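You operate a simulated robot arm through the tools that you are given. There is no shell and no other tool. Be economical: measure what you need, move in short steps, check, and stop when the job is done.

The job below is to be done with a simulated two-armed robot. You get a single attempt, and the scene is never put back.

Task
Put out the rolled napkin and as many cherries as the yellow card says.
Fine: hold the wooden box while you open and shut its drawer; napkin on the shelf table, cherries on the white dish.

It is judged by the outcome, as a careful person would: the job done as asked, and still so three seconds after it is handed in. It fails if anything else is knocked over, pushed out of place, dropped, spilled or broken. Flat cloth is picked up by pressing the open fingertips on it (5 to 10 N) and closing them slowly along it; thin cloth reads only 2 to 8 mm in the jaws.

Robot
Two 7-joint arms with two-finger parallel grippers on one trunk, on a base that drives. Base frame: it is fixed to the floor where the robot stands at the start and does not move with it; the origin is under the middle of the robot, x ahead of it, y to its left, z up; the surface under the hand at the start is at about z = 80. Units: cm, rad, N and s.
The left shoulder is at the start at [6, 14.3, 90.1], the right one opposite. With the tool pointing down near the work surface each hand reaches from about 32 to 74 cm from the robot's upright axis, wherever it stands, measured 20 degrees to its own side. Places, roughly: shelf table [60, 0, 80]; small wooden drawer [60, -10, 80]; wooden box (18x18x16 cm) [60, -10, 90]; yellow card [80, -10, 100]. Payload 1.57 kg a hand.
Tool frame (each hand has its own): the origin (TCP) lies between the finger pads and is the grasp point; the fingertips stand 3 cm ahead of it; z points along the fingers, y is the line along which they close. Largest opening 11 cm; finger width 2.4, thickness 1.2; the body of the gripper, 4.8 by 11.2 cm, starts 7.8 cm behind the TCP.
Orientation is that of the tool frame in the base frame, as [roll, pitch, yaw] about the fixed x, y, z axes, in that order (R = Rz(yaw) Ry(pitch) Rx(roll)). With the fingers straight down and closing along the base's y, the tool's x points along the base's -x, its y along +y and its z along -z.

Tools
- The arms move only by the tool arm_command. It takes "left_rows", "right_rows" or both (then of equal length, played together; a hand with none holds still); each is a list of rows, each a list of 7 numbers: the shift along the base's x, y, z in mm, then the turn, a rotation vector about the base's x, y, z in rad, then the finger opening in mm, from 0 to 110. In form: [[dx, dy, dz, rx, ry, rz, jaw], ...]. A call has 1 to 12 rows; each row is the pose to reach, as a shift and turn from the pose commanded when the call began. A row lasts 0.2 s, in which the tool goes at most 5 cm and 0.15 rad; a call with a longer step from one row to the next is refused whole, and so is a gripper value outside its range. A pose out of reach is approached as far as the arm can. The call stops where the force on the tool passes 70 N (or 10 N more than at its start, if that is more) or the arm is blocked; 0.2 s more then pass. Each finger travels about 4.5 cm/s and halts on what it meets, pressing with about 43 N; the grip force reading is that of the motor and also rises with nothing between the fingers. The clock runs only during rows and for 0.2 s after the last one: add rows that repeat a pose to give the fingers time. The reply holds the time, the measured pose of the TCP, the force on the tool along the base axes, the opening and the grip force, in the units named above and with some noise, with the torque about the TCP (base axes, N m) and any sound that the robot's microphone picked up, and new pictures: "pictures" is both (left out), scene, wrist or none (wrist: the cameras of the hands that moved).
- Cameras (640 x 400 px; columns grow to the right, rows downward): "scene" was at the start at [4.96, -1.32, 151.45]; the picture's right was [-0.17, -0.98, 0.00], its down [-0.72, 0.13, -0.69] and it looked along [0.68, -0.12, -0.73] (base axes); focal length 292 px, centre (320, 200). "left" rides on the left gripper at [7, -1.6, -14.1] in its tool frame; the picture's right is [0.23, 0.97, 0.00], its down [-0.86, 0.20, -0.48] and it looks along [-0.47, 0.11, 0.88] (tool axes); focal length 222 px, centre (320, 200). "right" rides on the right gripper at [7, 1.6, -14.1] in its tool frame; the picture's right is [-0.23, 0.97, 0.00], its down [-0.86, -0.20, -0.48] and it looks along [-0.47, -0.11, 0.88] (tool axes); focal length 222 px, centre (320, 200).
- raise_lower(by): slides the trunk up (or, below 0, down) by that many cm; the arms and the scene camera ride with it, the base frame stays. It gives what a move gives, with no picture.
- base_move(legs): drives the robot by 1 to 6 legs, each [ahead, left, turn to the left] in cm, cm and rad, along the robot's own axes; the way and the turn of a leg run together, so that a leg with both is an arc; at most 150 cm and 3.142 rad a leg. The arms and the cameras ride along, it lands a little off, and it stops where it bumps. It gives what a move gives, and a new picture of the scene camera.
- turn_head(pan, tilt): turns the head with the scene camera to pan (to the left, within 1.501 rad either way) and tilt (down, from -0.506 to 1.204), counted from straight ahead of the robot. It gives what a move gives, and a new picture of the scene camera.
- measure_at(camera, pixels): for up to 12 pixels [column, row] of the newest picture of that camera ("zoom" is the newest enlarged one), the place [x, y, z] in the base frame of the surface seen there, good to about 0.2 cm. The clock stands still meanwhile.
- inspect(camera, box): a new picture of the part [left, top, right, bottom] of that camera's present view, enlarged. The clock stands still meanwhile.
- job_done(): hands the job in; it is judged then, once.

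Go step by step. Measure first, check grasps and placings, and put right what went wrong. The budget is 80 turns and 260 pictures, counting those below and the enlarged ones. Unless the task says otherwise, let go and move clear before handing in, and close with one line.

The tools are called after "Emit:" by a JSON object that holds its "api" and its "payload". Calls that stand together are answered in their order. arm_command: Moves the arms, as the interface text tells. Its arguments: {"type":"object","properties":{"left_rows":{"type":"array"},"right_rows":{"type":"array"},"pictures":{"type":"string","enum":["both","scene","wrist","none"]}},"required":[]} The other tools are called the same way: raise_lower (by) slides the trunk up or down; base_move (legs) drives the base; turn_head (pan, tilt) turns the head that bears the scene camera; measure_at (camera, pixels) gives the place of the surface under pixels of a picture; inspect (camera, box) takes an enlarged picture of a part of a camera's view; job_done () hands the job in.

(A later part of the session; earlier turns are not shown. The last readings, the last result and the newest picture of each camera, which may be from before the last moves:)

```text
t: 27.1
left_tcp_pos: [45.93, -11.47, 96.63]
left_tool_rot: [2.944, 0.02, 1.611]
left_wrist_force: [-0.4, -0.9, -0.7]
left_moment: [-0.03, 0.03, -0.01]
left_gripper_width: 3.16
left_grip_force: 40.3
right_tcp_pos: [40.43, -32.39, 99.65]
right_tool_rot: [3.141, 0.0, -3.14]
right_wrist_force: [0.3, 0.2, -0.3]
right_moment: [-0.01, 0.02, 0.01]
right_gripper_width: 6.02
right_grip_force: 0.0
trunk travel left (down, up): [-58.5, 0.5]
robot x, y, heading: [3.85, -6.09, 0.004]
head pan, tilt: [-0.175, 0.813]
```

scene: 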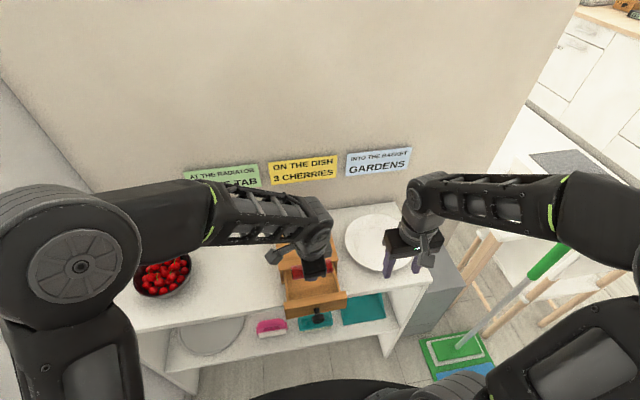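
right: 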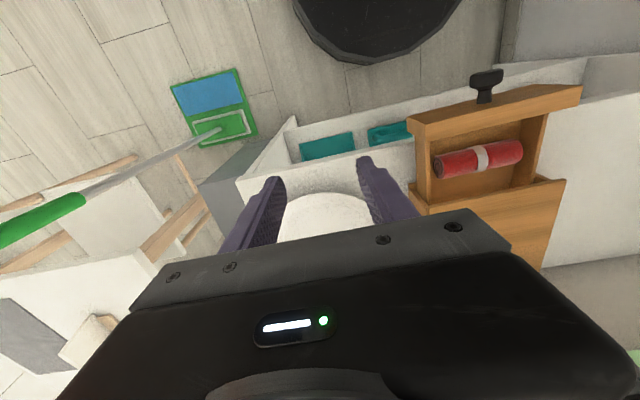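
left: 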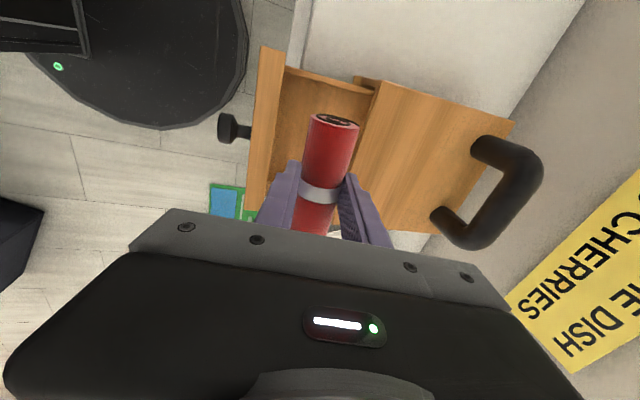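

The napkin is gripped (3.16 cm, 40 N) and out of the drawer. I'll carry it to the free table spot at about (60, 9), untilting on the way.

Emit:
{"api": "arm_command", "payload": {"left_rows": [[0, 0, 25, 0, 0, 0, 25], [5, 40, 25, 0, 0.04, -0.01, 25], [25, 80, 25, 0, 0.08, -0.02, 25], [50, 120, 25, 0, 0.12, -0.03, 25], [80, 155, 20, 0, 0.175, -0.04, 25], [110, 185, 5, 0, 0.19, -0.04, 25], [140, 205, -20, 0, 0.19, -0.04, 25], [140, 205, -60, 0, 0.19, -0.04, 25], [140, 205, -100, 0, 0.19, -0.04, 25], [140, 205, -115, 0, 0.19, -0.04, 25], [140, 205, -115, 0, 0.19, -0.04, 25]]}}

```text
t: 29.5
left_tcp_pos: [60.02, 9.18, 85.02]
left_tool_rot: [3.132, 0.017, 1.576]
left_wrist_force: [0.8, 0.1, -0.5]
left_moment: [0.03, -0.01, -0.01]
left_gripper_width: 3.14
left_grip_force: 40.0
right_tcp_pos: [40.48, -32.42, 99.7]
right_tool_rot: [3.14, 0.001, -3.141]
right_wrist_force: [0.9, 0.1, 0.3]
right_moment: [0.01, -0.02, 0.01]
right_gripper_width: 5.99
right_grip_force: 0.1
trunk travel left (down, up): [-58.5, 0.5]
robot x, y, heading: [3.68, -5.92, 0.006]
head pan, tilt: [-0.175, 0.813]
```

scene: 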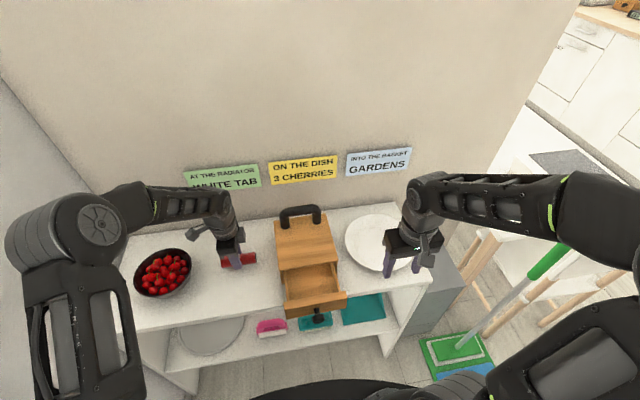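
left: 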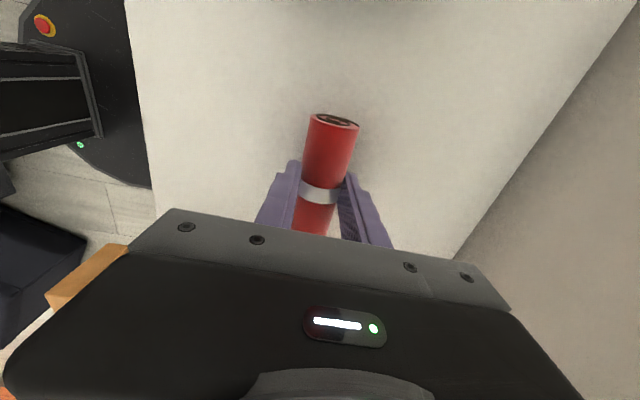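

The roll hovers about 1 cm above the table. I'll lower it in small steps until contact shows.

Emit:
{"api": "arm_command", "payload": {"left_rows": [[0, 0, -4, 0, 0, 0, 25], [0, 0, -7, 0, 0, 0, 25], [0, 0, -9, 0, 0, 0, 25], [0, 0, -11, 0, 0, 0, 25], [0, 0, -11, 0, 0, 0, 25]], "pictures": "wrist"}}

```text
t: 30.7
left_tcp_pos: [60.06, 9.09, 83.87]
left_tool_rot: [3.133, 0.018, 1.573]
left_wrist_force: [0.7, 0.1, 0.3]
left_moment: [-0.01, -0.03, 0.03]
left_gripper_width: 3.12
left_grip_force: 40.3
right_tcp_pos: [40.6, -32.33, 99.6]
right_tool_rot: [-3.141, 0.001, -3.14]
right_wrist_force: [-0.1, -0.2, 0.6]
right_moment: [0.0, -0.01, 0.01]
right_gripper_width: 6.01
right_grip_force: 0.1
trunk travel left (down, up): [-58.5, 0.5]
robot x, y, heading: [3.84, -5.97, -0.003]
head pan, tilt: [-0.175, 0.813]
```

left: 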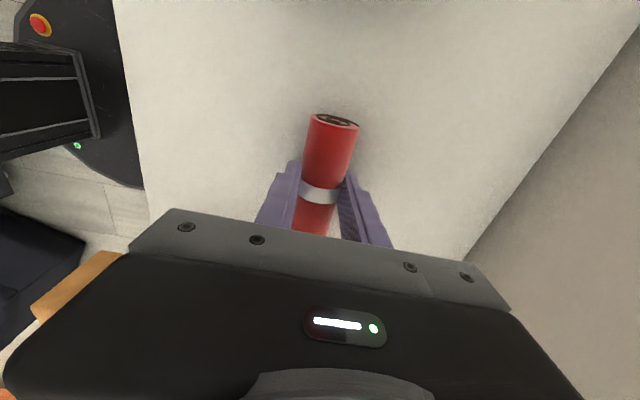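

No contact yet at z 83.9; I'll go down a few more millimetres.

Emit:
{"api": "arm_command", "payload": {"left_rows": [[0, 0, -2, 0, 0, 0, 25], [0, 0, -4, 0, 0, 0, 25], [0, 0, -4, 0, 0, 0, 25]], "pictures": "none"}}

```text
t: 31.5
left_tcp_pos: [60.12, 9.03, 83.7]
left_tool_rot: [3.128, 0.018, 1.575]
left_wrist_force: [-2.2, 1.4, 19.3]
left_moment: [-0.4, 0.07, 0.04]
left_gripper_width: 3.1
left_grip_force: 40.2
right_tcp_pos: [40.48, -32.41, 99.73]
right_tool_rot: [3.139, 0.003, -3.139]
right_wrist_force: [0.6, -0.3, -0.2]
right_moment: [0.0, 0.05, 0.04]
right_gripper_width: 6.01
right_grip_force: 0.1
trunk travel left (down, up): [-58.5, 0.5]
robot x, y, heading: [3.79, -5.95, 0.0]
head pan, tilt: [-0.175, 0.813]
```

Contact (19 N). I'll back off a hair, open gently and rise.

Emit:
{"api": "arm_command", "payload": {"left_rows": [[0, 0, 1, 0, 0, 0, 31], [0, 0, 2, 0, 0, 0, 36], [0, 0, 2, 0, 0, 0, 42], [0, 0, 2, 0, 0, 0, 50], [0, 0, 2, 0, 0, 0, 60], [0, 0, 30, 0, 0, 0, 60], [0, 0, 75, 0, 0, 0, 60], [0, 0, 110, 0, 0, 0, 60], [0, 0, 150, 0, 0, 0, 60]]}}

```text
t: 33.5
left_tcp_pos: [59.91, 8.95, 98.38]
left_tool_rot: [3.132, 0.018, 1.575]
left_wrist_force: [-0.4, -0.2, 0.0]
left_moment: [0.04, 0.01, 0.02]
left_gripper_width: 6.05
left_grip_force: 0.0
right_tcp_pos: [40.53, -32.29, 99.67]
right_tool_rot: [3.141, -0.002, -3.138]
right_wrist_force: [0.7, 0.5, 0.1]
right_moment: [-0.02, 0.0, -0.02]
right_gripper_width: 6.0
right_grip_force: 0.0
trunk travel left (down, up): [-58.5, 0.5]
robot x, y, heading: [3.78, -5.78, 0.001]
head pan, tilt: [-0.175, 0.813]
```

scene: 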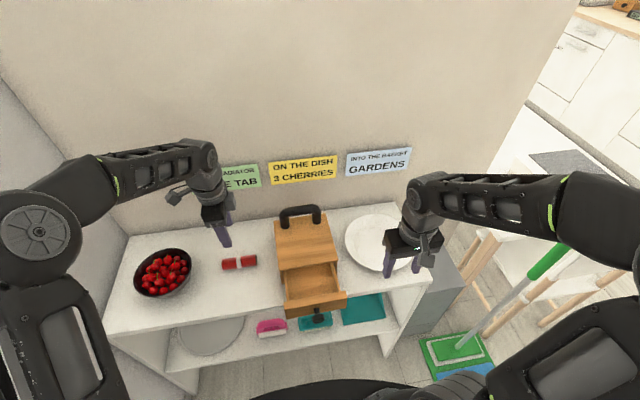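
left: 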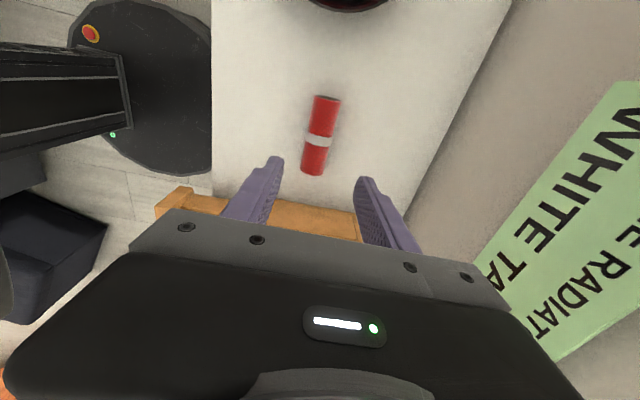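

The napkin lies on the table at scene (239,262). I'll re-measure the handle and knob before holding the box again.

Emit:
{"api": "measure_at", "payload": {"camera": "scene", "pixels": [[286, 212], [300, 209], [315, 208], [281, 269], [333, 262], [319, 317], [313, 319], [324, 316], [318, 308], [239, 262]]}}

Emit:
{"api": "inspect", "payload": {"camera": "scene", "box": [260, 200, 370, 330]}}

```text
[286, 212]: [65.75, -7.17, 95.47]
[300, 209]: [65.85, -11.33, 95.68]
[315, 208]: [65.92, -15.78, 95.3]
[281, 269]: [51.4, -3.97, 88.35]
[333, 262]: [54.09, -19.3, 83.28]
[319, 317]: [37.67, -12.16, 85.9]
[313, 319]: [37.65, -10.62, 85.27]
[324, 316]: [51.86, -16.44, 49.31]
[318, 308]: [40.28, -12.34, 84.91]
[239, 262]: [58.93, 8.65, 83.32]
```

```text
3.08 times, centred on (315, 265) of scene
```

zoom: 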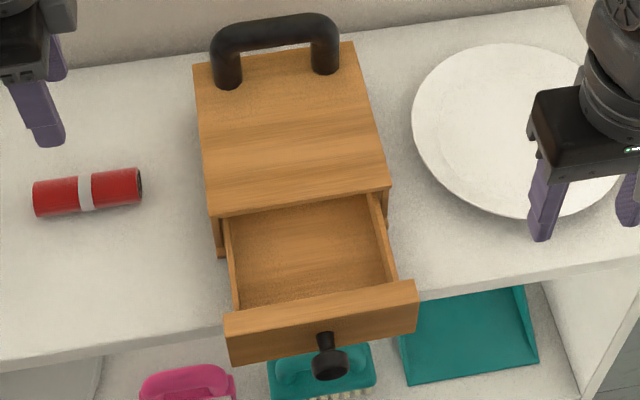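

The napkin is settled, the drawer is empty, and the handle bar is at about (66.1, −11.4). I'll bring the left hand back above it.

Emit:
{"api": "arm_command", "payload": {"left_rows": [[10, 0, 30, 0, 0, 0, 60], [30, -30, 35, 0, 0, 0, 60], [50, -70, 35, 0, 0, 0, 60], [62, -115, 35, 0, 0, 0, 60], [62, -160, 35, 0, 0, 0, 60], [62, -204, 35, 0, 0, 0, 60], [62, -204, 35, 0, 0, 0, 60]], "pictures": "wrist"}}

```text
t: 35.1
left_tcp_pos: [66.22, -11.31, 101.86]
left_tool_rot: [3.13, 0.019, 1.573]
left_wrist_force: [-0.3, 0.7, -0.7]
left_moment: [-0.05, 0.04, 0.05]
left_gripper_width: 5.98
left_grip_force: 0.1
right_tcp_pos: [40.44, -32.15, 99.73]
right_tool_rot: [-3.14, -0.001, -3.14]
right_wrist_force: [-0.3, 0.7, -0.4]
right_moment: [-0.01, 0.02, 0.05]
right_gripper_width: 6.03
right_grip_force: 0.1
trunk travel left (down, up): [-58.5, 0.5]
robot x, y, heading: [4.12, -5.93, 0.001]
head pan, tilt: [-0.175, 0.813]
```

left: 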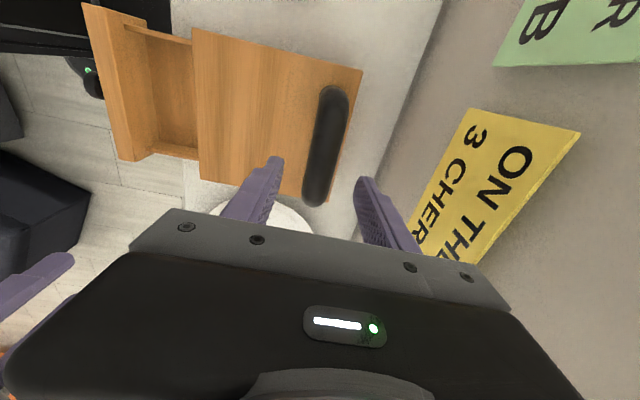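

The bar at left view (325,145) is between the fingers. I'll lower and grip it, while moving the right hand above the knob.

Emit:
{"api": "arm_command", "payload": {"left_rows": [[0, 0, -20, 0, 0, 0, 60], [0, 0, -40, 0, 0, 0, 60], [0, 0, -60, 0, 0, 0, 55], [0, 0, -60, 0, 0, 0, 45], [0, 0, -60, 0, 0, 0, 35], [0, 0, -60, 0, 0, 0, 25], [0, 0, -60, 0, 0, 0, 15], [0, 0, -60, 0, 0, 0, 6], [0, 0, -60, 0, 0, 0, 6]], "right_rows": [[0, 0, 0, 0, 0, 0, 60], [-5, 30, -5, 0, 0, 0, 60], [-10, 70, -10, 0, 0, 0, 60], [-15, 115, -15, 0, 0, 0, 60], [-19, 160, -18, 0, 0, 0, 60], [-19, 201, -18, 0, 0, 0, 60], [-19, 201, -18, 0, 0, 0, 60], [-19, 201, -18, 0, 0, 0, 60], [-19, 201, -18, 0, 0, 0, 60]]}}

```text
t: 37.1
left_tcp_pos: [66.29, -11.54, 96.05]
left_tool_rot: [3.133, 0.016, 1.574]
left_wrist_force: [1.2, -1.1, 0.9]
left_moment: [0.11, 0.0, 0.21]
left_gripper_width: 2.93
left_grip_force: 39.2
right_tcp_pos: [38.76, -12.46, 98.03]
right_tool_rot: [-3.141, 0.0, -3.14]
right_wrist_force: [0.1, 0.4, 0.3]
right_moment: [-0.01, -0.01, -0.01]
right_gripper_width: 5.99
right_grip_force: 0.1
trunk travel left (down, up): [-58.5, 0.5]
robot x, y, heading: [3.96, -6.31, 0.005]
head pan, tilt: [-0.175, 0.813]
```

scene: 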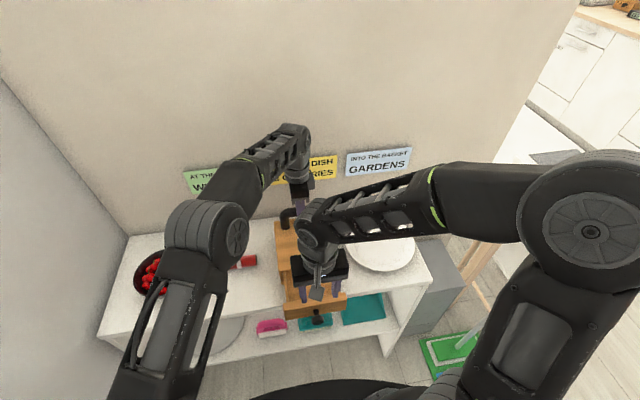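
right: 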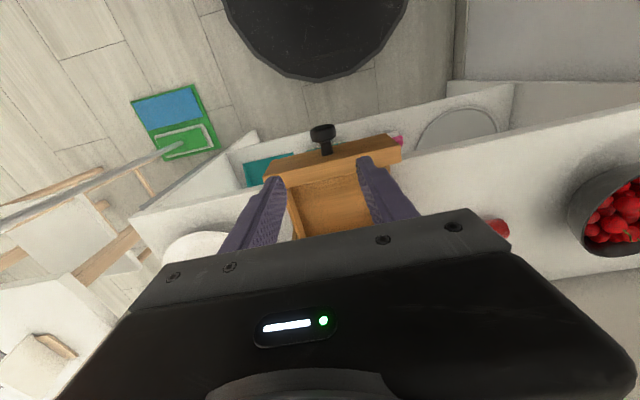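
left: 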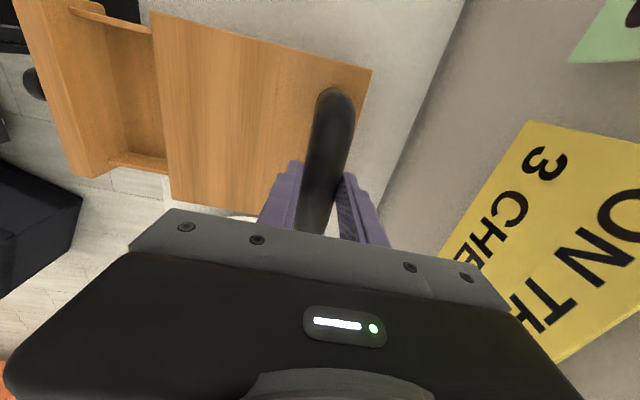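

Both hands are in place. I'll lower the right hand onto the knob and grip it.

Emit:
{"api": "arm_command", "payload": {"right_rows": [[-2, 2, -40, 0, 0, 0, 60], [-2, 2, -80, 0, 0, 0, 60], [-2, 2, -115, 0, 0, 0, 60], [-2, 2, -131, 0, 0, 0, 60], [-2, 2, -131, 0, 0, 0, 45], [-2, 2, -131, 0, 0, 0, 32], [-2, 2, -131, 0, 0, 0, 25], [-2, 2, -131, 0, 0, 0, 15], [-2, 2, -131, 0, 0, 0, 15]], "pictures": "wrist"}}

```text
t: 39.1
left_tcp_pos: [66.3, -11.5, 95.95]
left_tool_rot: [3.131, 0.018, 1.574]
left_wrist_force: [0.2, -4.2, 0.3]
left_moment: [-0.25, -0.1, 1.01]
left_gripper_width: 2.97
left_grip_force: 39.0
right_tcp_pos: [38.41, -12.06, 84.66]
right_tool_rot: [3.14, 0.0, -3.141]
right_wrist_force: [-0.5, 5.1, 0.0]
right_moment: [0.07, -0.18, 0.17]
right_gripper_width: 3.1
right_grip_force: 38.0
trunk travel left (down, up): [-58.5, 0.5]
robot x, y, heading: [3.26, -5.89, 0.005]
head pan, tilt: [-0.175, 0.813]
```

right: 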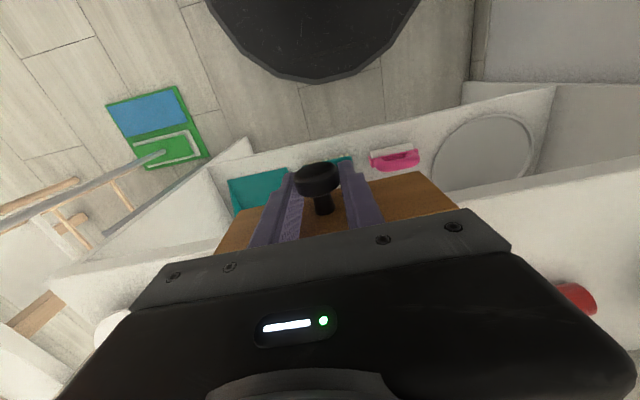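

The knob is held (3.1 cm). I'll push the drawer in.

Emit:
{"api": "arm_command", "payload": {"right_rows": [[8, 0, 0, 0, 0, 0, 15], [18, 0, 0, 0, 0, 0, 15], [28, 0, 0, 0, 0, 0, 15], [38, 0, 0, 0, 0, 0, 15], [48, 0, 0, 0, 0, 0, 15], [58, 0, 0, 0, 0, 0, 15], [68, 0, 0, 0, 0, 0, 15], [78, 0, 0, 0, 0, 0, 15], [86, 0, 0, 0, 0, 0, 15], [92, 0, 0, 0, 0, 0, 15], [92, 0, 0, 0, 0, 0, 15]]}}

```text
t: 41.5
left_tcp_pos: [66.29, -11.51, 96.02]
left_tool_rot: [3.13, 0.018, 1.575]
left_wrist_force: [8.2, -6.5, 8.6]
left_moment: [-0.09, -0.31, 1.04]
left_gripper_width: 2.98
left_grip_force: 39.0
right_tcp_pos: [47.76, -12.1, 84.79]
right_tool_rot: [3.141, 0.001, -3.139]
right_wrist_force: [-5.2, 7.3, 0.3]
right_moment: [0.12, -0.31, 0.11]
right_gripper_width: 3.08
right_grip_force: 39.9
trunk travel left (down, up): [-58.5, 0.5]
robot x, y, heading: [3.94, -6.35, -0.002]
head pan, tilt: [-0.175, 0.813]
```

scene: 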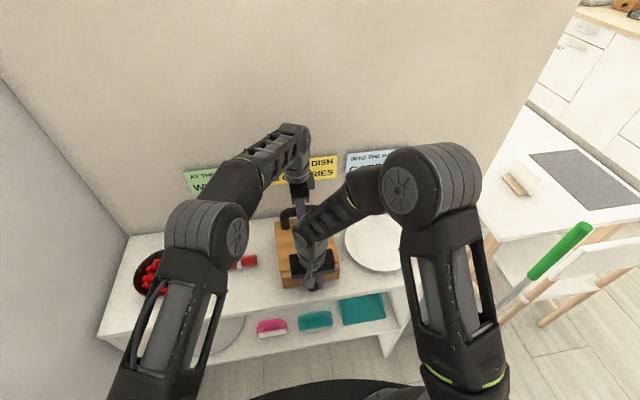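
right: 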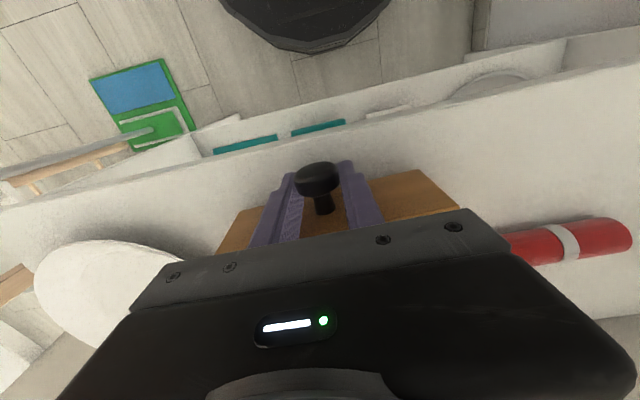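

Still only sliding friction (5 N), so I'll push a few more millimetres until the stop is felt.

Emit:
{"api": "arm_command", "payload": {"right_rows": [[1, 0, 0, 0, 0, 0, 15], [2, 0, 0, 0, 0, 0, 15], [3, 0, 0, 0, 0, 0, 15], [4, 0, 0, 0, 0, 0, 15], [4, 0, 0, 0, 0, 0, 15]], "pictures": "none"}}

```text
t: 42.7
left_tcp_pos: [66.27, -11.48, 95.95]
left_tool_rot: [3.131, 0.017, 1.575]
left_wrist_force: [8.7, -7.5, 9.6]
left_moment: [-0.15, -0.28, 1.11]
left_gripper_width: 2.98
left_grip_force: 39.2
right_tcp_pos: [47.91, -12.05, 84.88]
right_tool_rot: [3.14, 0.001, -3.138]
right_wrist_force: [-5.7, 7.7, 0.3]
right_moment: [0.1, -0.3, 0.06]
right_gripper_width: 3.08
right_grip_force: 39.9
trunk travel left (down, up): [-58.5, 0.5]
robot x, y, heading: [4.09, -5.94, 0.003]
head pan, tilt: [-0.175, 0.813]
```

Just about at the closed spacing (knob to handle 18.36 cm, as at the start). A final slow nudge to feel the stop.

Emit:
{"api": "arm_command", "payload": {"right_rows": [[1, 0, 0, 0, 0, 0, 15], [2, 0, 0, 0, 0, 0, 15], [3, 0, 0, 0, 0, 0, 15], [3, 0, 0, 0, 0, 0, 15]], "pictures": "none"}}

Emit:
{"api": "inspect", "payload": {"camera": "right", "box": [200, 130, 480, 260]}}

```text
t: 43.7
left_tcp_pos: [66.33, -11.45, 96.17]
left_tool_rot: [3.131, 0.017, 1.574]
left_wrist_force: [8.2, -7.6, 10.0]
left_moment: [-0.23, -0.15, 0.96]
left_gripper_width: 2.99
left_grip_force: 39.3
right_tcp_pos: [48.24, -12.05, 84.75]
right_tool_rot: [3.14, -0.002, -3.141]
right_wrist_force: [-6.2, 5.8, -2.5]
right_moment: [0.03, 0.02, -0.05]
right_gripper_width: 3.07
right_grip_force: 40.0
trunk travel left (down, up): [-58.5, 0.5]
robot x, y, heading: [3.43, -5.73, -0.0]
head pan, tilt: [-0.175, 0.813]
```

```text
2.29 times, centred on (340, 195) of right
```

zoom: 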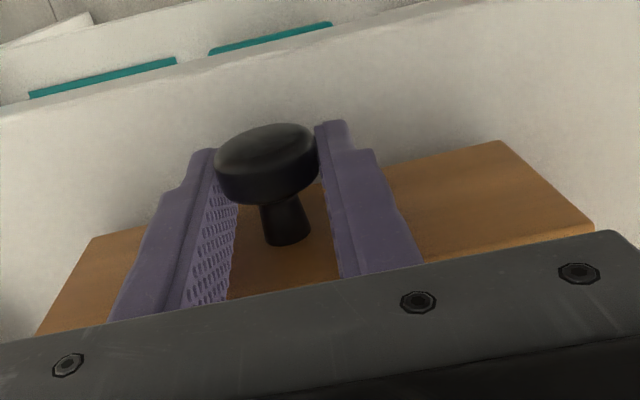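

Force is unchanged, so I need to see the gap. I'll release the knob, lift the right hand and inspect the drawer front.

Emit:
{"api": "arm_command", "payload": {"right_rows": [[0, 0, 0, 0, 0, 0, 35], [0, 0, 0, 0, 0, 0, 50], [0, 0, 0, 0, 0, 0, 60], [0, 0, 40, 0, 0, 0, 60], [0, 0, 80, 0, 0, 0, 60], [0, 0, 120, 0, 0, 0, 60], [0, -45, 130, 0, 0, 0, 60], [0, -90, 130, 0, 0, 0, 60], [0, -135, 130, 0, 0, 0, 60], [0, -180, 130, 0, 0, 0, 60]]}}

Emit:
{"api": "inspect", "payload": {"camera": "right", "box": [340, 60, 560, 240]}}

Emit:
{"api": "inspect", "payload": {"camera": "scene", "box": [265, 200, 365, 300]}}

```text
t: 45.9
left_tcp_pos: [66.27, -11.42, 95.98]
left_tool_rot: [3.131, 0.017, 1.575]
left_wrist_force: [-0.1, -0.5, 0.6]
left_moment: [0.29, -0.14, 0.1]
left_gripper_width: 2.93
left_grip_force: 39.5
right_tcp_pos: [48.17, -30.3, 97.82]
right_tool_rot: [3.141, 0.001, -3.14]
right_wrist_force: [0.6, -0.2, 0.0]
right_moment: [-0.01, 0.01, 0.02]
right_gripper_width: 6.01
right_grip_force: 0.1
trunk travel left (down, up): [-58.5, 0.5]
robot x, y, heading: [3.9, -5.97, 0.007]
head pan, tilt: [-0.175, 0.813]
```

scene: 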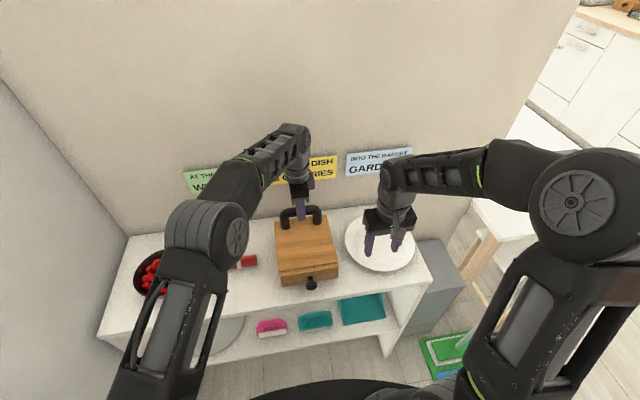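
right: 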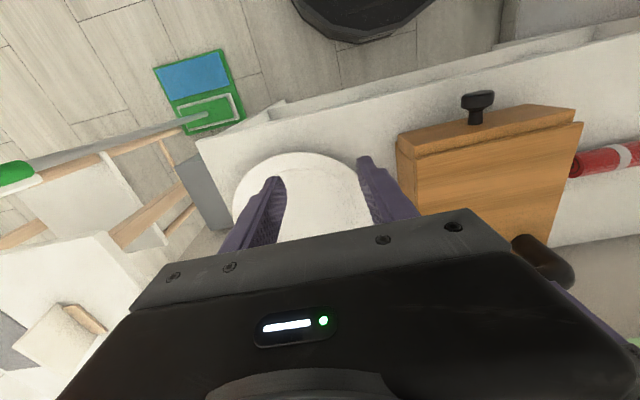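

```text
2.22 times, centred on (450, 150) of right
```

zoom: 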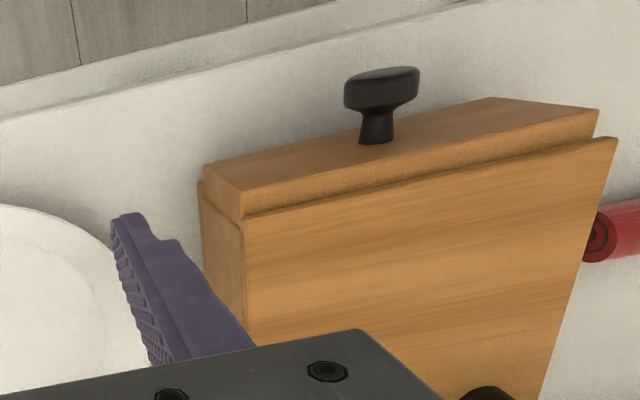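

```text
4.00 times, centred on (315, 250) of scene
```

zoom: 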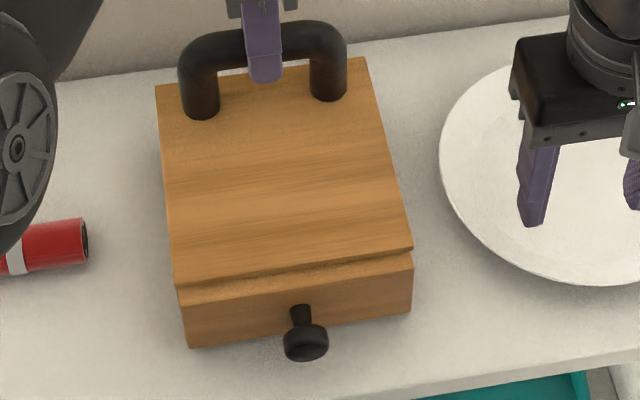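

It looks closed as at the start. A quick measurement of lid edge and drawer front confirms or not.

Emit:
{"api": "measure_at", "payload": {"camera": "zoom", "pixels": [[184, 300], [410, 270], [178, 275], [408, 243], [305, 340], [195, 330], [400, 300], [262, 35], [300, 280]]}}

Emit:
{"api": "measure_at", "payload": {"camera": "right", "pixels": [[572, 111], [578, 127], [405, 150], [416, 162], [477, 100], [477, 118]]}}

```text
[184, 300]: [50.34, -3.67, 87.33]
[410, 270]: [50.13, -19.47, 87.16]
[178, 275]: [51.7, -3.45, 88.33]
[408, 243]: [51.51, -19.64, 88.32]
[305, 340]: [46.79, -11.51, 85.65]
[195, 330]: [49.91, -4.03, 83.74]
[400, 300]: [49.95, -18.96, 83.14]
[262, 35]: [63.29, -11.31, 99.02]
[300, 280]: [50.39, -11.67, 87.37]
```

```text
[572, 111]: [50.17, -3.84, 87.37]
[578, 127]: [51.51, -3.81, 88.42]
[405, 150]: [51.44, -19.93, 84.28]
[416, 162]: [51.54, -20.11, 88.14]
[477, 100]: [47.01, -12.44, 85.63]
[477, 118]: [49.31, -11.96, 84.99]
```

The drawer may still be 1–3 mm out (front-to-lid offset about 1.3 vs 1.05 at the start). With the left hand still holding, I'll press the knob with the closed right fingers until the stop is felt.

Emit:
{"api": "arm_command", "payload": {"right_rows": [[-25, 20, 0, 0, 0, 0, 40], [-47, 60, 0, 0, 0, 0, 20], [-47, 105, 0, 0, 0, 0, 0], [-47, 150, 0, 0, 0, 0, 0], [-47, 184, 0, 0, 0, 0, 0], [-47, 184, -40, 0, 0, 0, 0], [-47, 184, -80, 0, 0, 0, 0], [-47, 184, -120, 0, 0, 0, 0], [-38, 184, -126, 0, 0, 0, 0], [-30, 184, -126, 0, 0, 0, 0], [-26, 184, -126, 0, 0, 0, 0], [-26, 184, -126, 0, 0, 0, 0]], "pictures": "wrist"}}

```text
t: 48.5
left_tcp_pos: [66.49, -11.4, 96.21]
left_tool_rot: [3.127, 0.016, 1.576]
left_wrist_force: [13.9, 0.2, 1.5]
left_moment: [0.26, -0.51, 0.17]
left_gripper_width: 2.94
left_grip_force: 38.7
right_tcp_pos: [45.59, -11.77, 85.03]
right_tool_rot: [-3.137, -0.006, -3.14]
right_wrist_force: [-14.3, 0.3, -1.9]
right_moment: [0.18, 0.13, 0.02]
right_gripper_width: 0.0
right_grip_force: 20.8
trunk travel left (down, up): [-58.5, 0.5]
robot x, y, heading: [4.03, -5.85, 0.002]
head pan, tilt: [-0.175, 0.813]
```

right: 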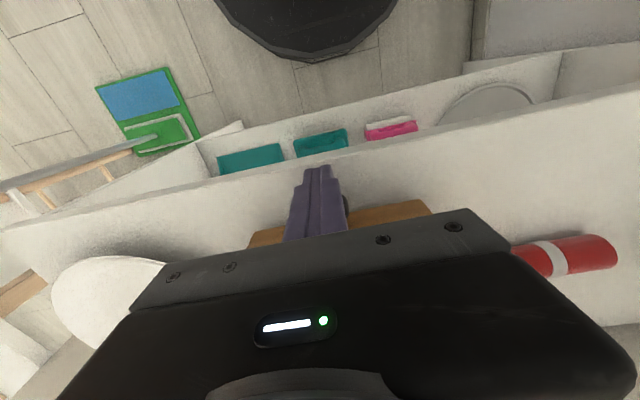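

The force rose to 14 N, above the sliding 6 N. One more 3 mm push confirms the stop.

Emit:
{"api": "arm_command", "payload": {"right_rows": [[1.5, 0, 0, 0, 0, 0, 0], [3, 0, 0, 0, 0, 0, 0], [3, 0, 0, 0, 0, 0, 0]], "pictures": "none"}}

```text
t: 49.3
left_tcp_pos: [66.48, -11.37, 96.13]
left_tool_rot: [3.125, 0.019, 1.577]
left_wrist_force: [26.4, 0.7, 12.5]
left_moment: [0.65, -0.32, 0.13]
left_gripper_width: 2.93
left_grip_force: 39.0
right_tcp_pos: [45.79, -11.78, 84.98]
right_tool_rot: [-3.14, -0.007, -3.139]
right_wrist_force: [-27.2, 1.1, -10.4]
right_moment: [0.02, 0.38, 0.08]
right_gripper_width: 0.02
right_grip_force: 21.4
trunk travel left (down, up): [-58.5, 0.5]
robot x, y, heading: [3.52, -6.04, 0.002]
head pan, tilt: [-0.175, 0.813]
```

Firm stop: the force climbs steeply with no travel, so the drawer is shut. I'll back the right hand off and park it, then release the handle and lift the left hand.

Emit:
{"api": "arm_command", "payload": {"right_rows": [[-15, 0, 0, 0, 0, 0, 0], [-35, 0, 0, 0, 0, 0, 0], [-35, 0, 45, 0, 0, 0, 0], [-35, 0, 90, 0, 0, 0, 0], [-35, 0, 130, 0, 0, 0, 0], [-35, -45, 140, 0, 0, 0, 0], [-35, -90, 140, 0, 0, 0, 0], [-35, -135, 140, 0, 0, 0, 0], [-35, -180, 140, 0, 0, 0, 0], [-35, -225, 140, 0, 0, 0, 0]], "left_rows": [[0, 0, 0, 0, 0, 0, 29], [0, 0, 0, 0, 0, 0, 29], [0, 0, 0, 0, 0, 0, 29], [0, 0, 0, 0, 0, 0, 45], [0, 0, 0, 0, 0, 0, 60], [0, 0, 0, 0, 0, 0, 60], [0, 0, 25, 0, 0, 0, 60], [0, 0, 55, 0, 0, 0, 60], [-20, 30, 60, 0, 0, 0, 60], [-30, 70, 60, 0, 0, 0, 60]]}}

Emit:
{"api": "inspect", "payload": {"camera": "scene", "box": [120, 200, 280, 310]}}

```text
t: 51.5
left_tcp_pos: [63.26, -4.37, 102.0]
left_tool_rot: [3.133, 0.017, 1.573]
left_wrist_force: [0.4, -0.1, 0.4]
left_moment: [-0.01, 0.03, 0.02]
left_gripper_width: 5.96
left_grip_force: 0.1
right_tcp_pos: [42.61, -34.18, 99.25]
right_tool_rot: [-3.141, -0.001, -3.141]
right_wrist_force: [0.0, -0.4, 0.0]
right_moment: [0.02, 0.02, -0.02]
right_gripper_width: 0.0
right_grip_force: 21.3
trunk travel left (down, up): [-58.5, 0.5]
robot x, y, heading: [4.19, -6.1, 0.004]
head pan, tilt: [-0.175, 0.813]
```

scene: 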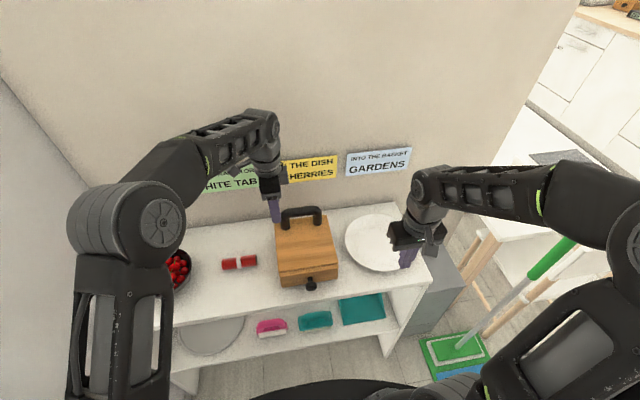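
right: 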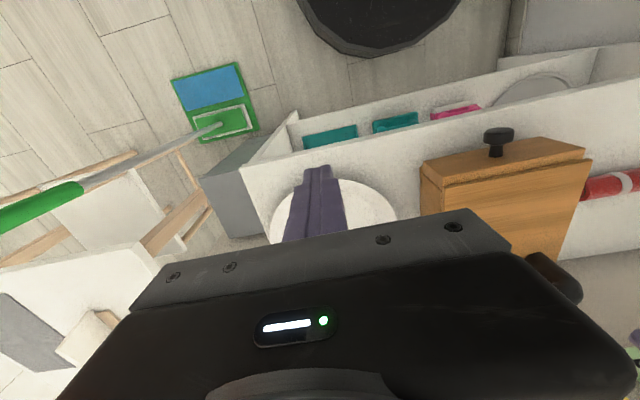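
left: 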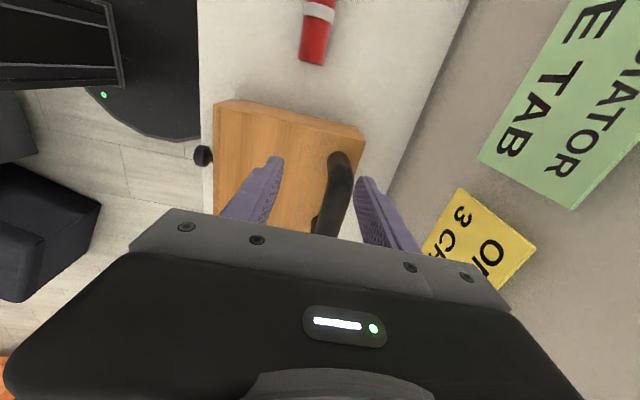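

```text
3.64 times, centred on (200, 255) of scene
```

zoom: 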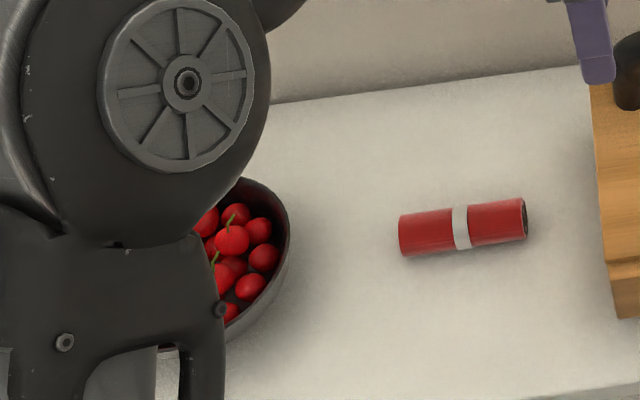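

The box, handle and napkin all look right. For the cherries I'll shift the base 6 cm right so the left arm can serve both bowl and dish, and then hover the left hand over the bowl and swing the right hand away from the dish.

Emit:
{"api": "base_move", "payload": {"legs": [[0, -6, 0]]}}

Emit:
{"api": "arm_command", "payload": {"left_rows": [[-20, 20, 0, 0, 0, 0, 60], [-40, 60, 0, 0, 0, 0, 60], [-50, 105, 0, 0, 0, 0, 60], [-55, 150, 0, 0, 0, 0, 60], [-55, 195, 0, 0, 0, 0, 60], [-55, 240, 0, 0, 0, 0, 60], [-55, 285, 0, 0, 0, 0, 60], [-55, 325, 0, 0, 0, 0, 60], [-55, 360, 0, 0, 0, 0, 60], [-55, 393, 0, 0, 0, 0, 50], [-55, 393, 0, 0, 0, 0, 40]], "right_rows": [[0, -20, 0, 0, 0, 0, 0], [0, -40, 0, 0, 0, 0, 0], [0, -60, 0, 0, 0, 0, 0], [0, -80, 0, 0, 0, 0, 0], [0, -100, 0, 0, 0, 0, 0], [0, -120, 0, 0, 0, 0, 0], [0, -140, 0, 0, 0, 0, 0], [0, -160, 0, 0, 0, 0, 0], [0, -180, 0, 0, 0, 0, 0], [0, -180, 0, 0, 0, 0, 0], [0, -180, 0, 0, 0, 0, 0]]}}

```text
t: 52.5
left_tcp_pos: [63.13, -10.58, 102.06]
left_tool_rot: [3.135, 0.016, 1.574]
left_wrist_force: [-0.3, -0.8, -0.8]
left_moment: [0.05, 0.04, -0.02]
left_gripper_width: 5.99
left_grip_force: 0.2
right_tcp_pos: [42.56, -40.26, 99.24]
right_tool_rot: [3.139, 0.0, 3.141]
right_wrist_force: [0.9, 0.1, -0.7]
right_moment: [0.04, -0.01, 0.04]
right_gripper_width: 0.0
right_grip_force: 21.6
trunk travel left (down, up): [-58.5, 0.5]
robot x, y, heading: [4.22, -11.99, -0.006]
head pan, tilt: [-0.175, 0.813]
```

scene: 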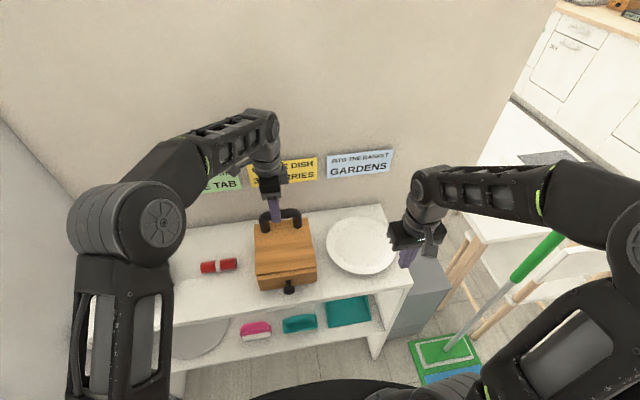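

```text
t: 54.9
left_tcp_pos: [57.8, 28.83, 102.13]
left_tool_rot: [3.133, 0.015, 1.573]
left_wrist_force: [0.2, 0.3, 0.4]
left_moment: [0.03, 0.0, 0.03]
left_gripper_width: 4.0
left_grip_force: 0.0
right_tcp_pos: [42.59, -58.27, 99.2]
right_tool_rot: [3.141, 0.0, -3.139]
right_wrist_force: [-0.5, -0.1, 0.3]
right_moment: [0.0, 0.01, -0.01]
right_gripper_width: 0.0
right_grip_force: 21.5
trunk travel left (down, up): [-58.5, 0.5]
robot x, y, heading: [3.71, -11.63, -0.001]
head pan, tilt: [-0.175, 0.813]
```

scene: 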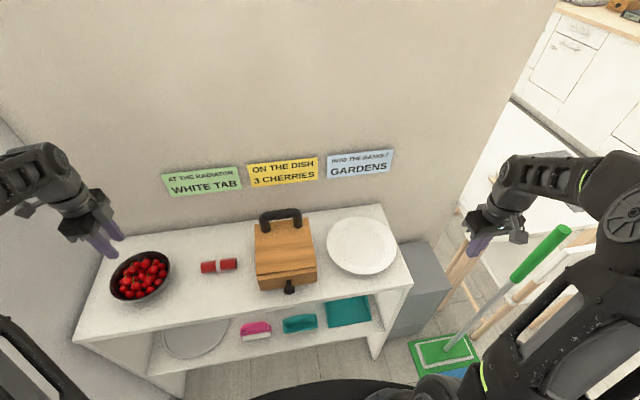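
right: 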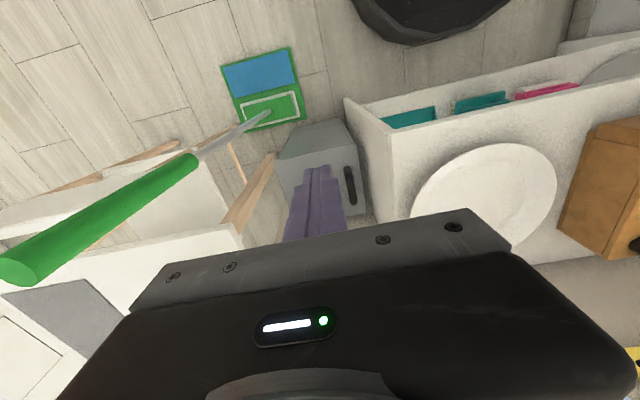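
left: 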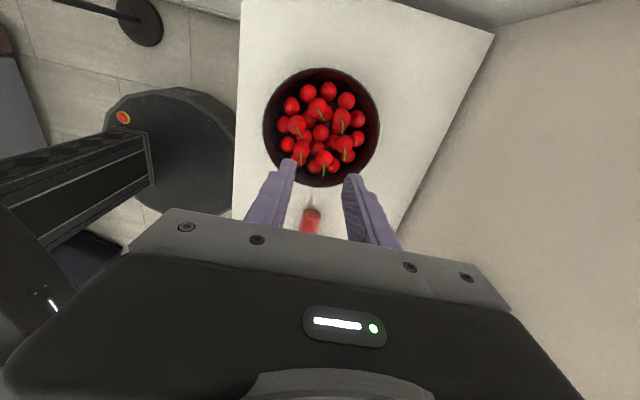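

The bowl is in full view at left (321,127). I'll enlarge it to choose cherries on top of the heap.

Emit:
{"api": "inspect", "payload": {"camera": "left", "box": [257, 62, 385, 192]}}

Emit:
{"api": "inspect", "payload": {"camera": "scene", "box": [95, 235, 185, 315]}}

```text
3.08 times, centred on (321, 127) of left
```

zoom: 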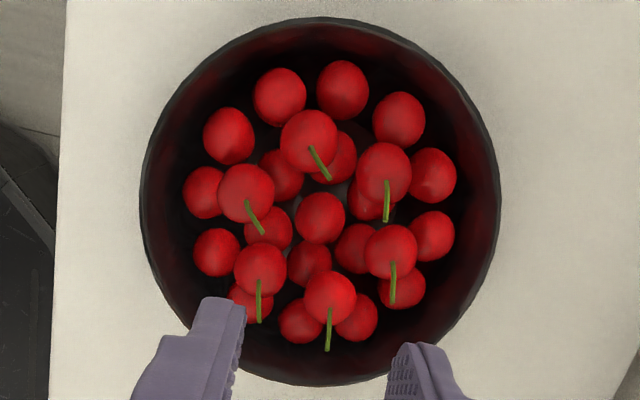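

```text
5.00 times, centred on (140, 275) of scene
```

zoom: 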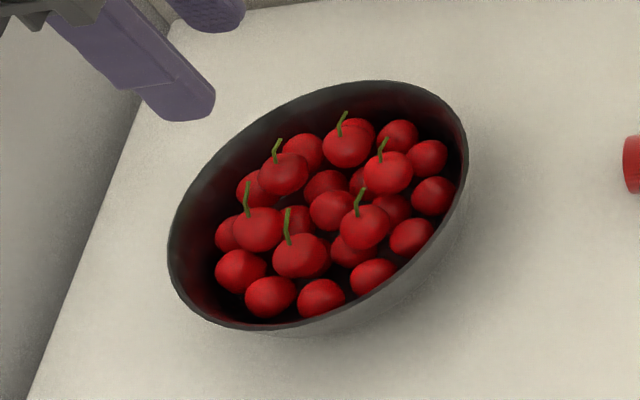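

Six stemmed cherries form the top layer. I'll measure each of them and the bowl rim.

Emit:
{"api": "measure_at", "payload": {"camera": "left", "pixels": [[317.6, 107.5], [341.4, 117.8], [296.9, 124.3], [344, 143.2], [301.4, 149.7], [324.1, 158.4], [321, 68.5], [265, 127], [378, 127], [320, 185], [321, 133], [319, 128]]}}

Emit:
{"api": "measure_at", "payload": {"camera": "zoom", "pixels": [[282, 175], [258, 230], [346, 148], [387, 173], [364, 227], [300, 256], [330, 208], [455, 120], [175, 270], [382, 145], [358, 190]]}}

```text
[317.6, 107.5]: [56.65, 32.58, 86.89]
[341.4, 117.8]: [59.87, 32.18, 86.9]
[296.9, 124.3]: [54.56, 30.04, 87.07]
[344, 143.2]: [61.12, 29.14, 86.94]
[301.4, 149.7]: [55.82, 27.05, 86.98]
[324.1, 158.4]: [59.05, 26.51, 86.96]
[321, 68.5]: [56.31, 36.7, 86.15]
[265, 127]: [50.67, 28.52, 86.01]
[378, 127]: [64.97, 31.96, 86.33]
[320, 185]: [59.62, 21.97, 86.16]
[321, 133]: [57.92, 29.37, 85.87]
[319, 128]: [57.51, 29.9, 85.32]
```

```text
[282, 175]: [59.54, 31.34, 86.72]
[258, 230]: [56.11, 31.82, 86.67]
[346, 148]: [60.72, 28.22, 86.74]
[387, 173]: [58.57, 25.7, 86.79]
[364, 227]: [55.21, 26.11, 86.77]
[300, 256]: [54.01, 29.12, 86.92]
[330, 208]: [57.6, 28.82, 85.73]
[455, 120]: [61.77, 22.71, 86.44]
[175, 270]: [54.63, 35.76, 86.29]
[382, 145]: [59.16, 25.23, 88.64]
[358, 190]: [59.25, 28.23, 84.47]
```

Cherry F is centred at about (59.1, 26.1, 85.9) with a free right side. I'll go down over it with a 3 cm opening, biased away from its neighbour E, to tip height ≈ 85.1.

Emit:
{"api": "arm_command", "payload": {"left_rows": [[8, -14, -30, 0, 0, 0, 32], [15, -27, -60, 0, 0, 0, 30], [15, -27, -95, 0, 0, 0, 30], [15, -27, -115, 0, 0, 0, 30], [15, -27, -115, 0, 0, 0, 30]]}}

Emit:
{"api": "inspect", "payload": {"camera": "left", "box": [220, 80, 420, 240]}}

Emit:
{"api": "inspect", "payload": {"camera": "scene", "box": [85, 215, 185, 305]}}

```text
t: 56.1
left_tcp_pos: [59.19, 26.09, 90.61]
left_tool_rot: [3.132, 0.017, 1.572]
left_wrist_force: [-0.4, 0.1, 0.2]
left_moment: [0.02, 0.03, 0.03]
left_gripper_width: 2.99
left_grip_force: 0.2
right_tcp_pos: [42.41, -58.19, 99.2]
right_tool_rot: [3.141, 0.0, -3.139]
right_wrist_force: [0.7, 0.1, -0.9]
right_moment: [0.02, 0.0, -0.01]
right_gripper_width: 0.0
right_grip_force: 21.5
trunk travel left (down, up): [-58.5, 0.5]
robot x, y, heading: [3.85, -12.09, 0.001]
head pan, tilt: [-0.175, 0.813]
```

scene: 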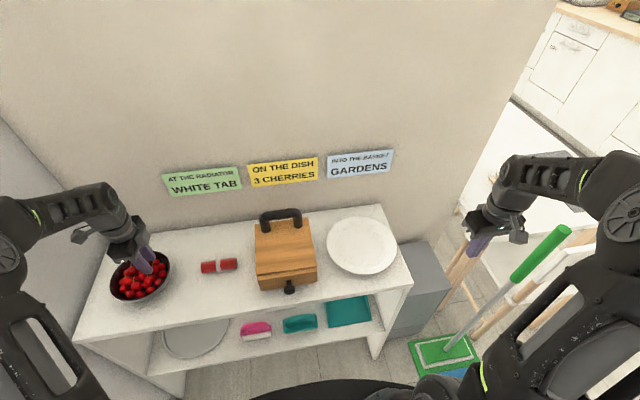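
left: 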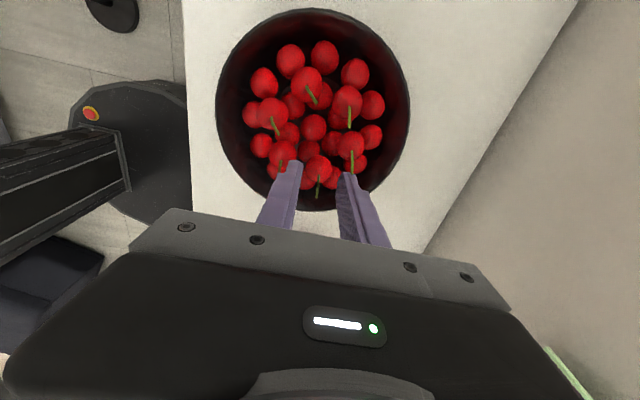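

```text
2.50 times, centred on (320, 160) of left
```

zoom: 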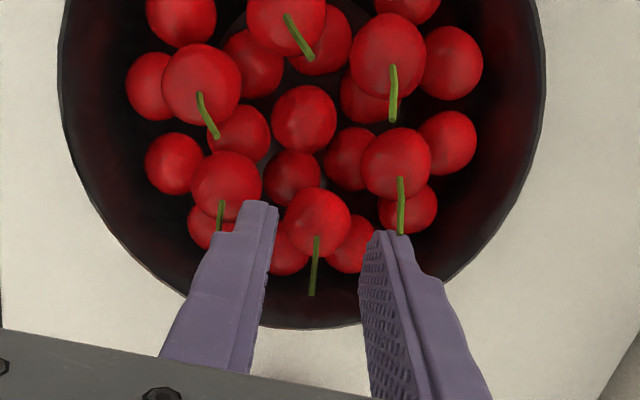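

```text
4.44 times, centred on (135, 260) of scene
```

zoom: 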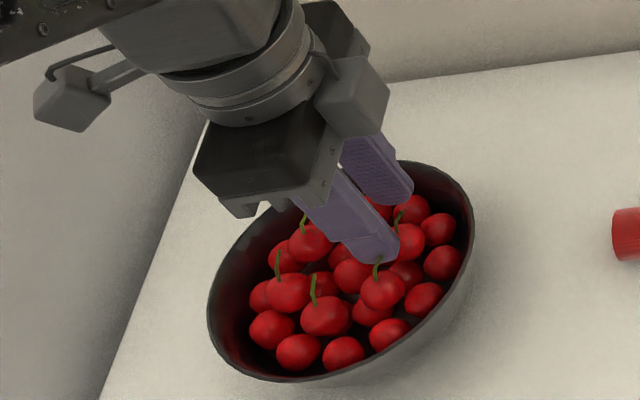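

Cherry F (zoom (318,222)) sits between the fingers with room to its neighbours. I'll go down 2.5 cm and close.

Emit:
{"api": "arm_command", "payload": {"left_rows": [[1, 1, -10, 0, 0, 0, 30], [1, 1, -18, 0, 0, 0, 30], [1, 1, -25, 0, 0, 0, 30], [1, 1, -25, 0, 0, 0, 30], [1, 1, -25, 0, 0, 0, 24], [1, 1, -25, 0, 0, 0, 20], [1, 1, -25, 0, 0, 0, 17], [1, 1, -25, 0, 0, 0, 17]]}}

Emit:
{"api": "inspect", "payload": {"camera": "left", "box": [220, 80, 420, 240]}}

```text
t: 57.9
left_tcp_pos: [59.32, 26.2, 88.1]
left_tool_rot: [3.132, 0.018, 1.575]
left_wrist_force: [-0.4, 0.8, -0.1]
left_moment: [0.0, 0.01, 0.02]
left_gripper_width: 1.9
left_grip_force: 33.6
right_tcp_pos: [42.51, -58.25, 99.25]
right_tool_rot: [3.141, 0.0, 3.141]
right_wrist_force: [-0.3, -0.4, 0.1]
right_moment: [-0.01, -0.02, -0.04]
right_gripper_width: 0.0
right_grip_force: 21.0
trunk travel left (down, up): [-58.5, 0.5]
robot x, y, heading: [4.07, -11.81, 0.006]
head pan, tilt: [-0.175, 0.813]
```

scene: 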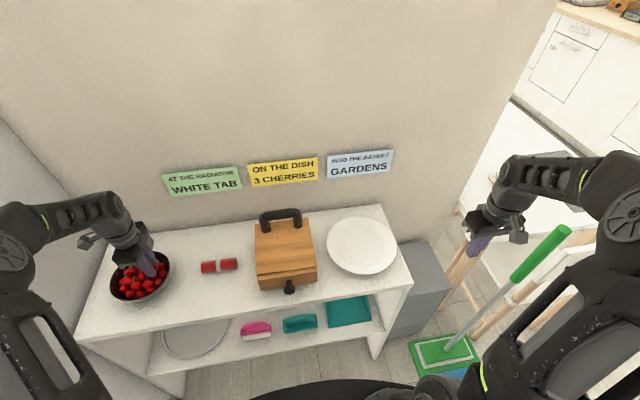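
left: 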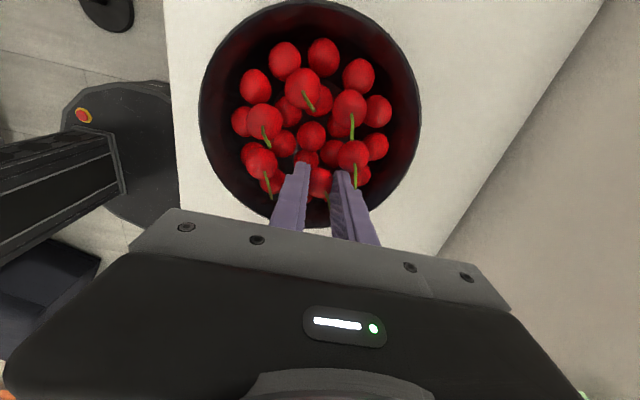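

```text
2.50 times, centred on (320, 160) of left
```

zoom: 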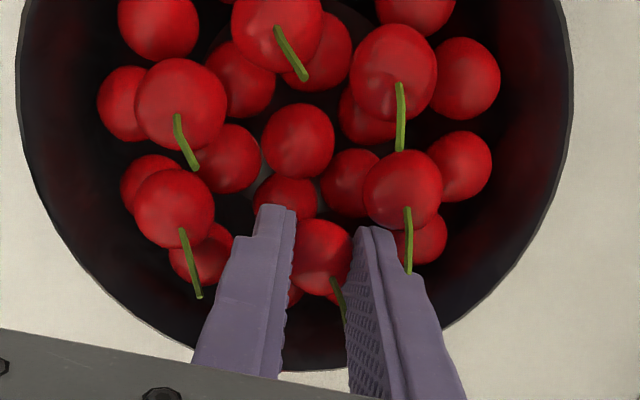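

The cherry is gripped at 1.9 cm with 34 N. I'll lift and check.

Emit:
{"api": "arm_command", "payload": {"left_rows": [[0, 0, 15, 0, 0, 0, 17], [0, 0, 40, 0, 0, 0, 17], [0, 0, 75, 0, 0, 0, 17], [0, 0, 110, 0, 0, 0, 17]]}}

Emit:
{"api": "inspect", "payload": {"camera": "left", "box": [220, 60, 420, 240]}}

```text
t: 58.9
left_tcp_pos: [59.1, 26.17, 99.25]
left_tool_rot: [3.133, 0.018, 1.573]
left_wrist_force: [-0.3, 0.4, -1.7]
left_moment: [-0.01, -0.03, -0.01]
left_gripper_width: 1.84
left_grip_force: 33.3
right_tcp_pos: [42.62, -58.32, 99.12]
right_tool_rot: [3.141, 0.0, -3.141]
right_wrist_force: [0.0, 0.5, 0.6]
right_moment: [-0.04, -0.01, 0.02]
right_gripper_width: 0.0
right_grip_force: 21.1
trunk travel left (down, up): [-58.5, 0.5]
robot x, y, heading: [3.65, -12.2, 0.003]
head pan, tilt: [-0.175, 0.813]
```

scene: 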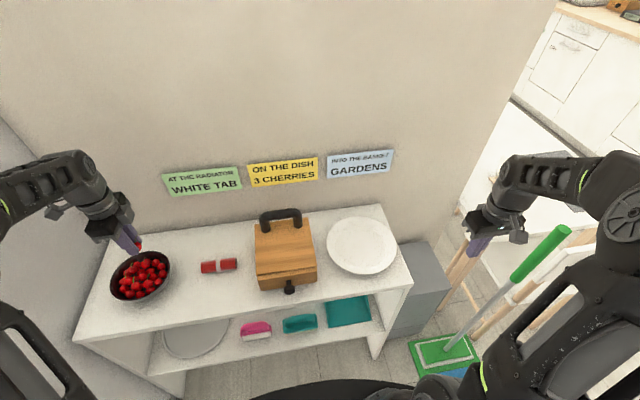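
left: 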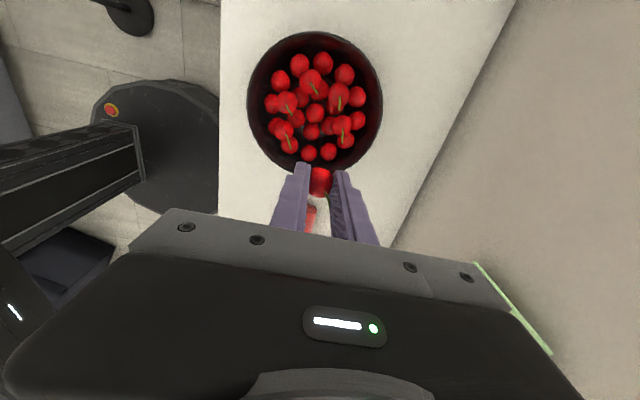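

```text
2.22 times, centred on (320, 150) of left
```

zoom: 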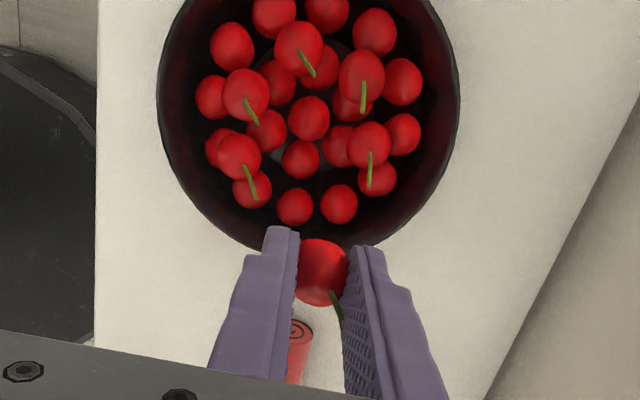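

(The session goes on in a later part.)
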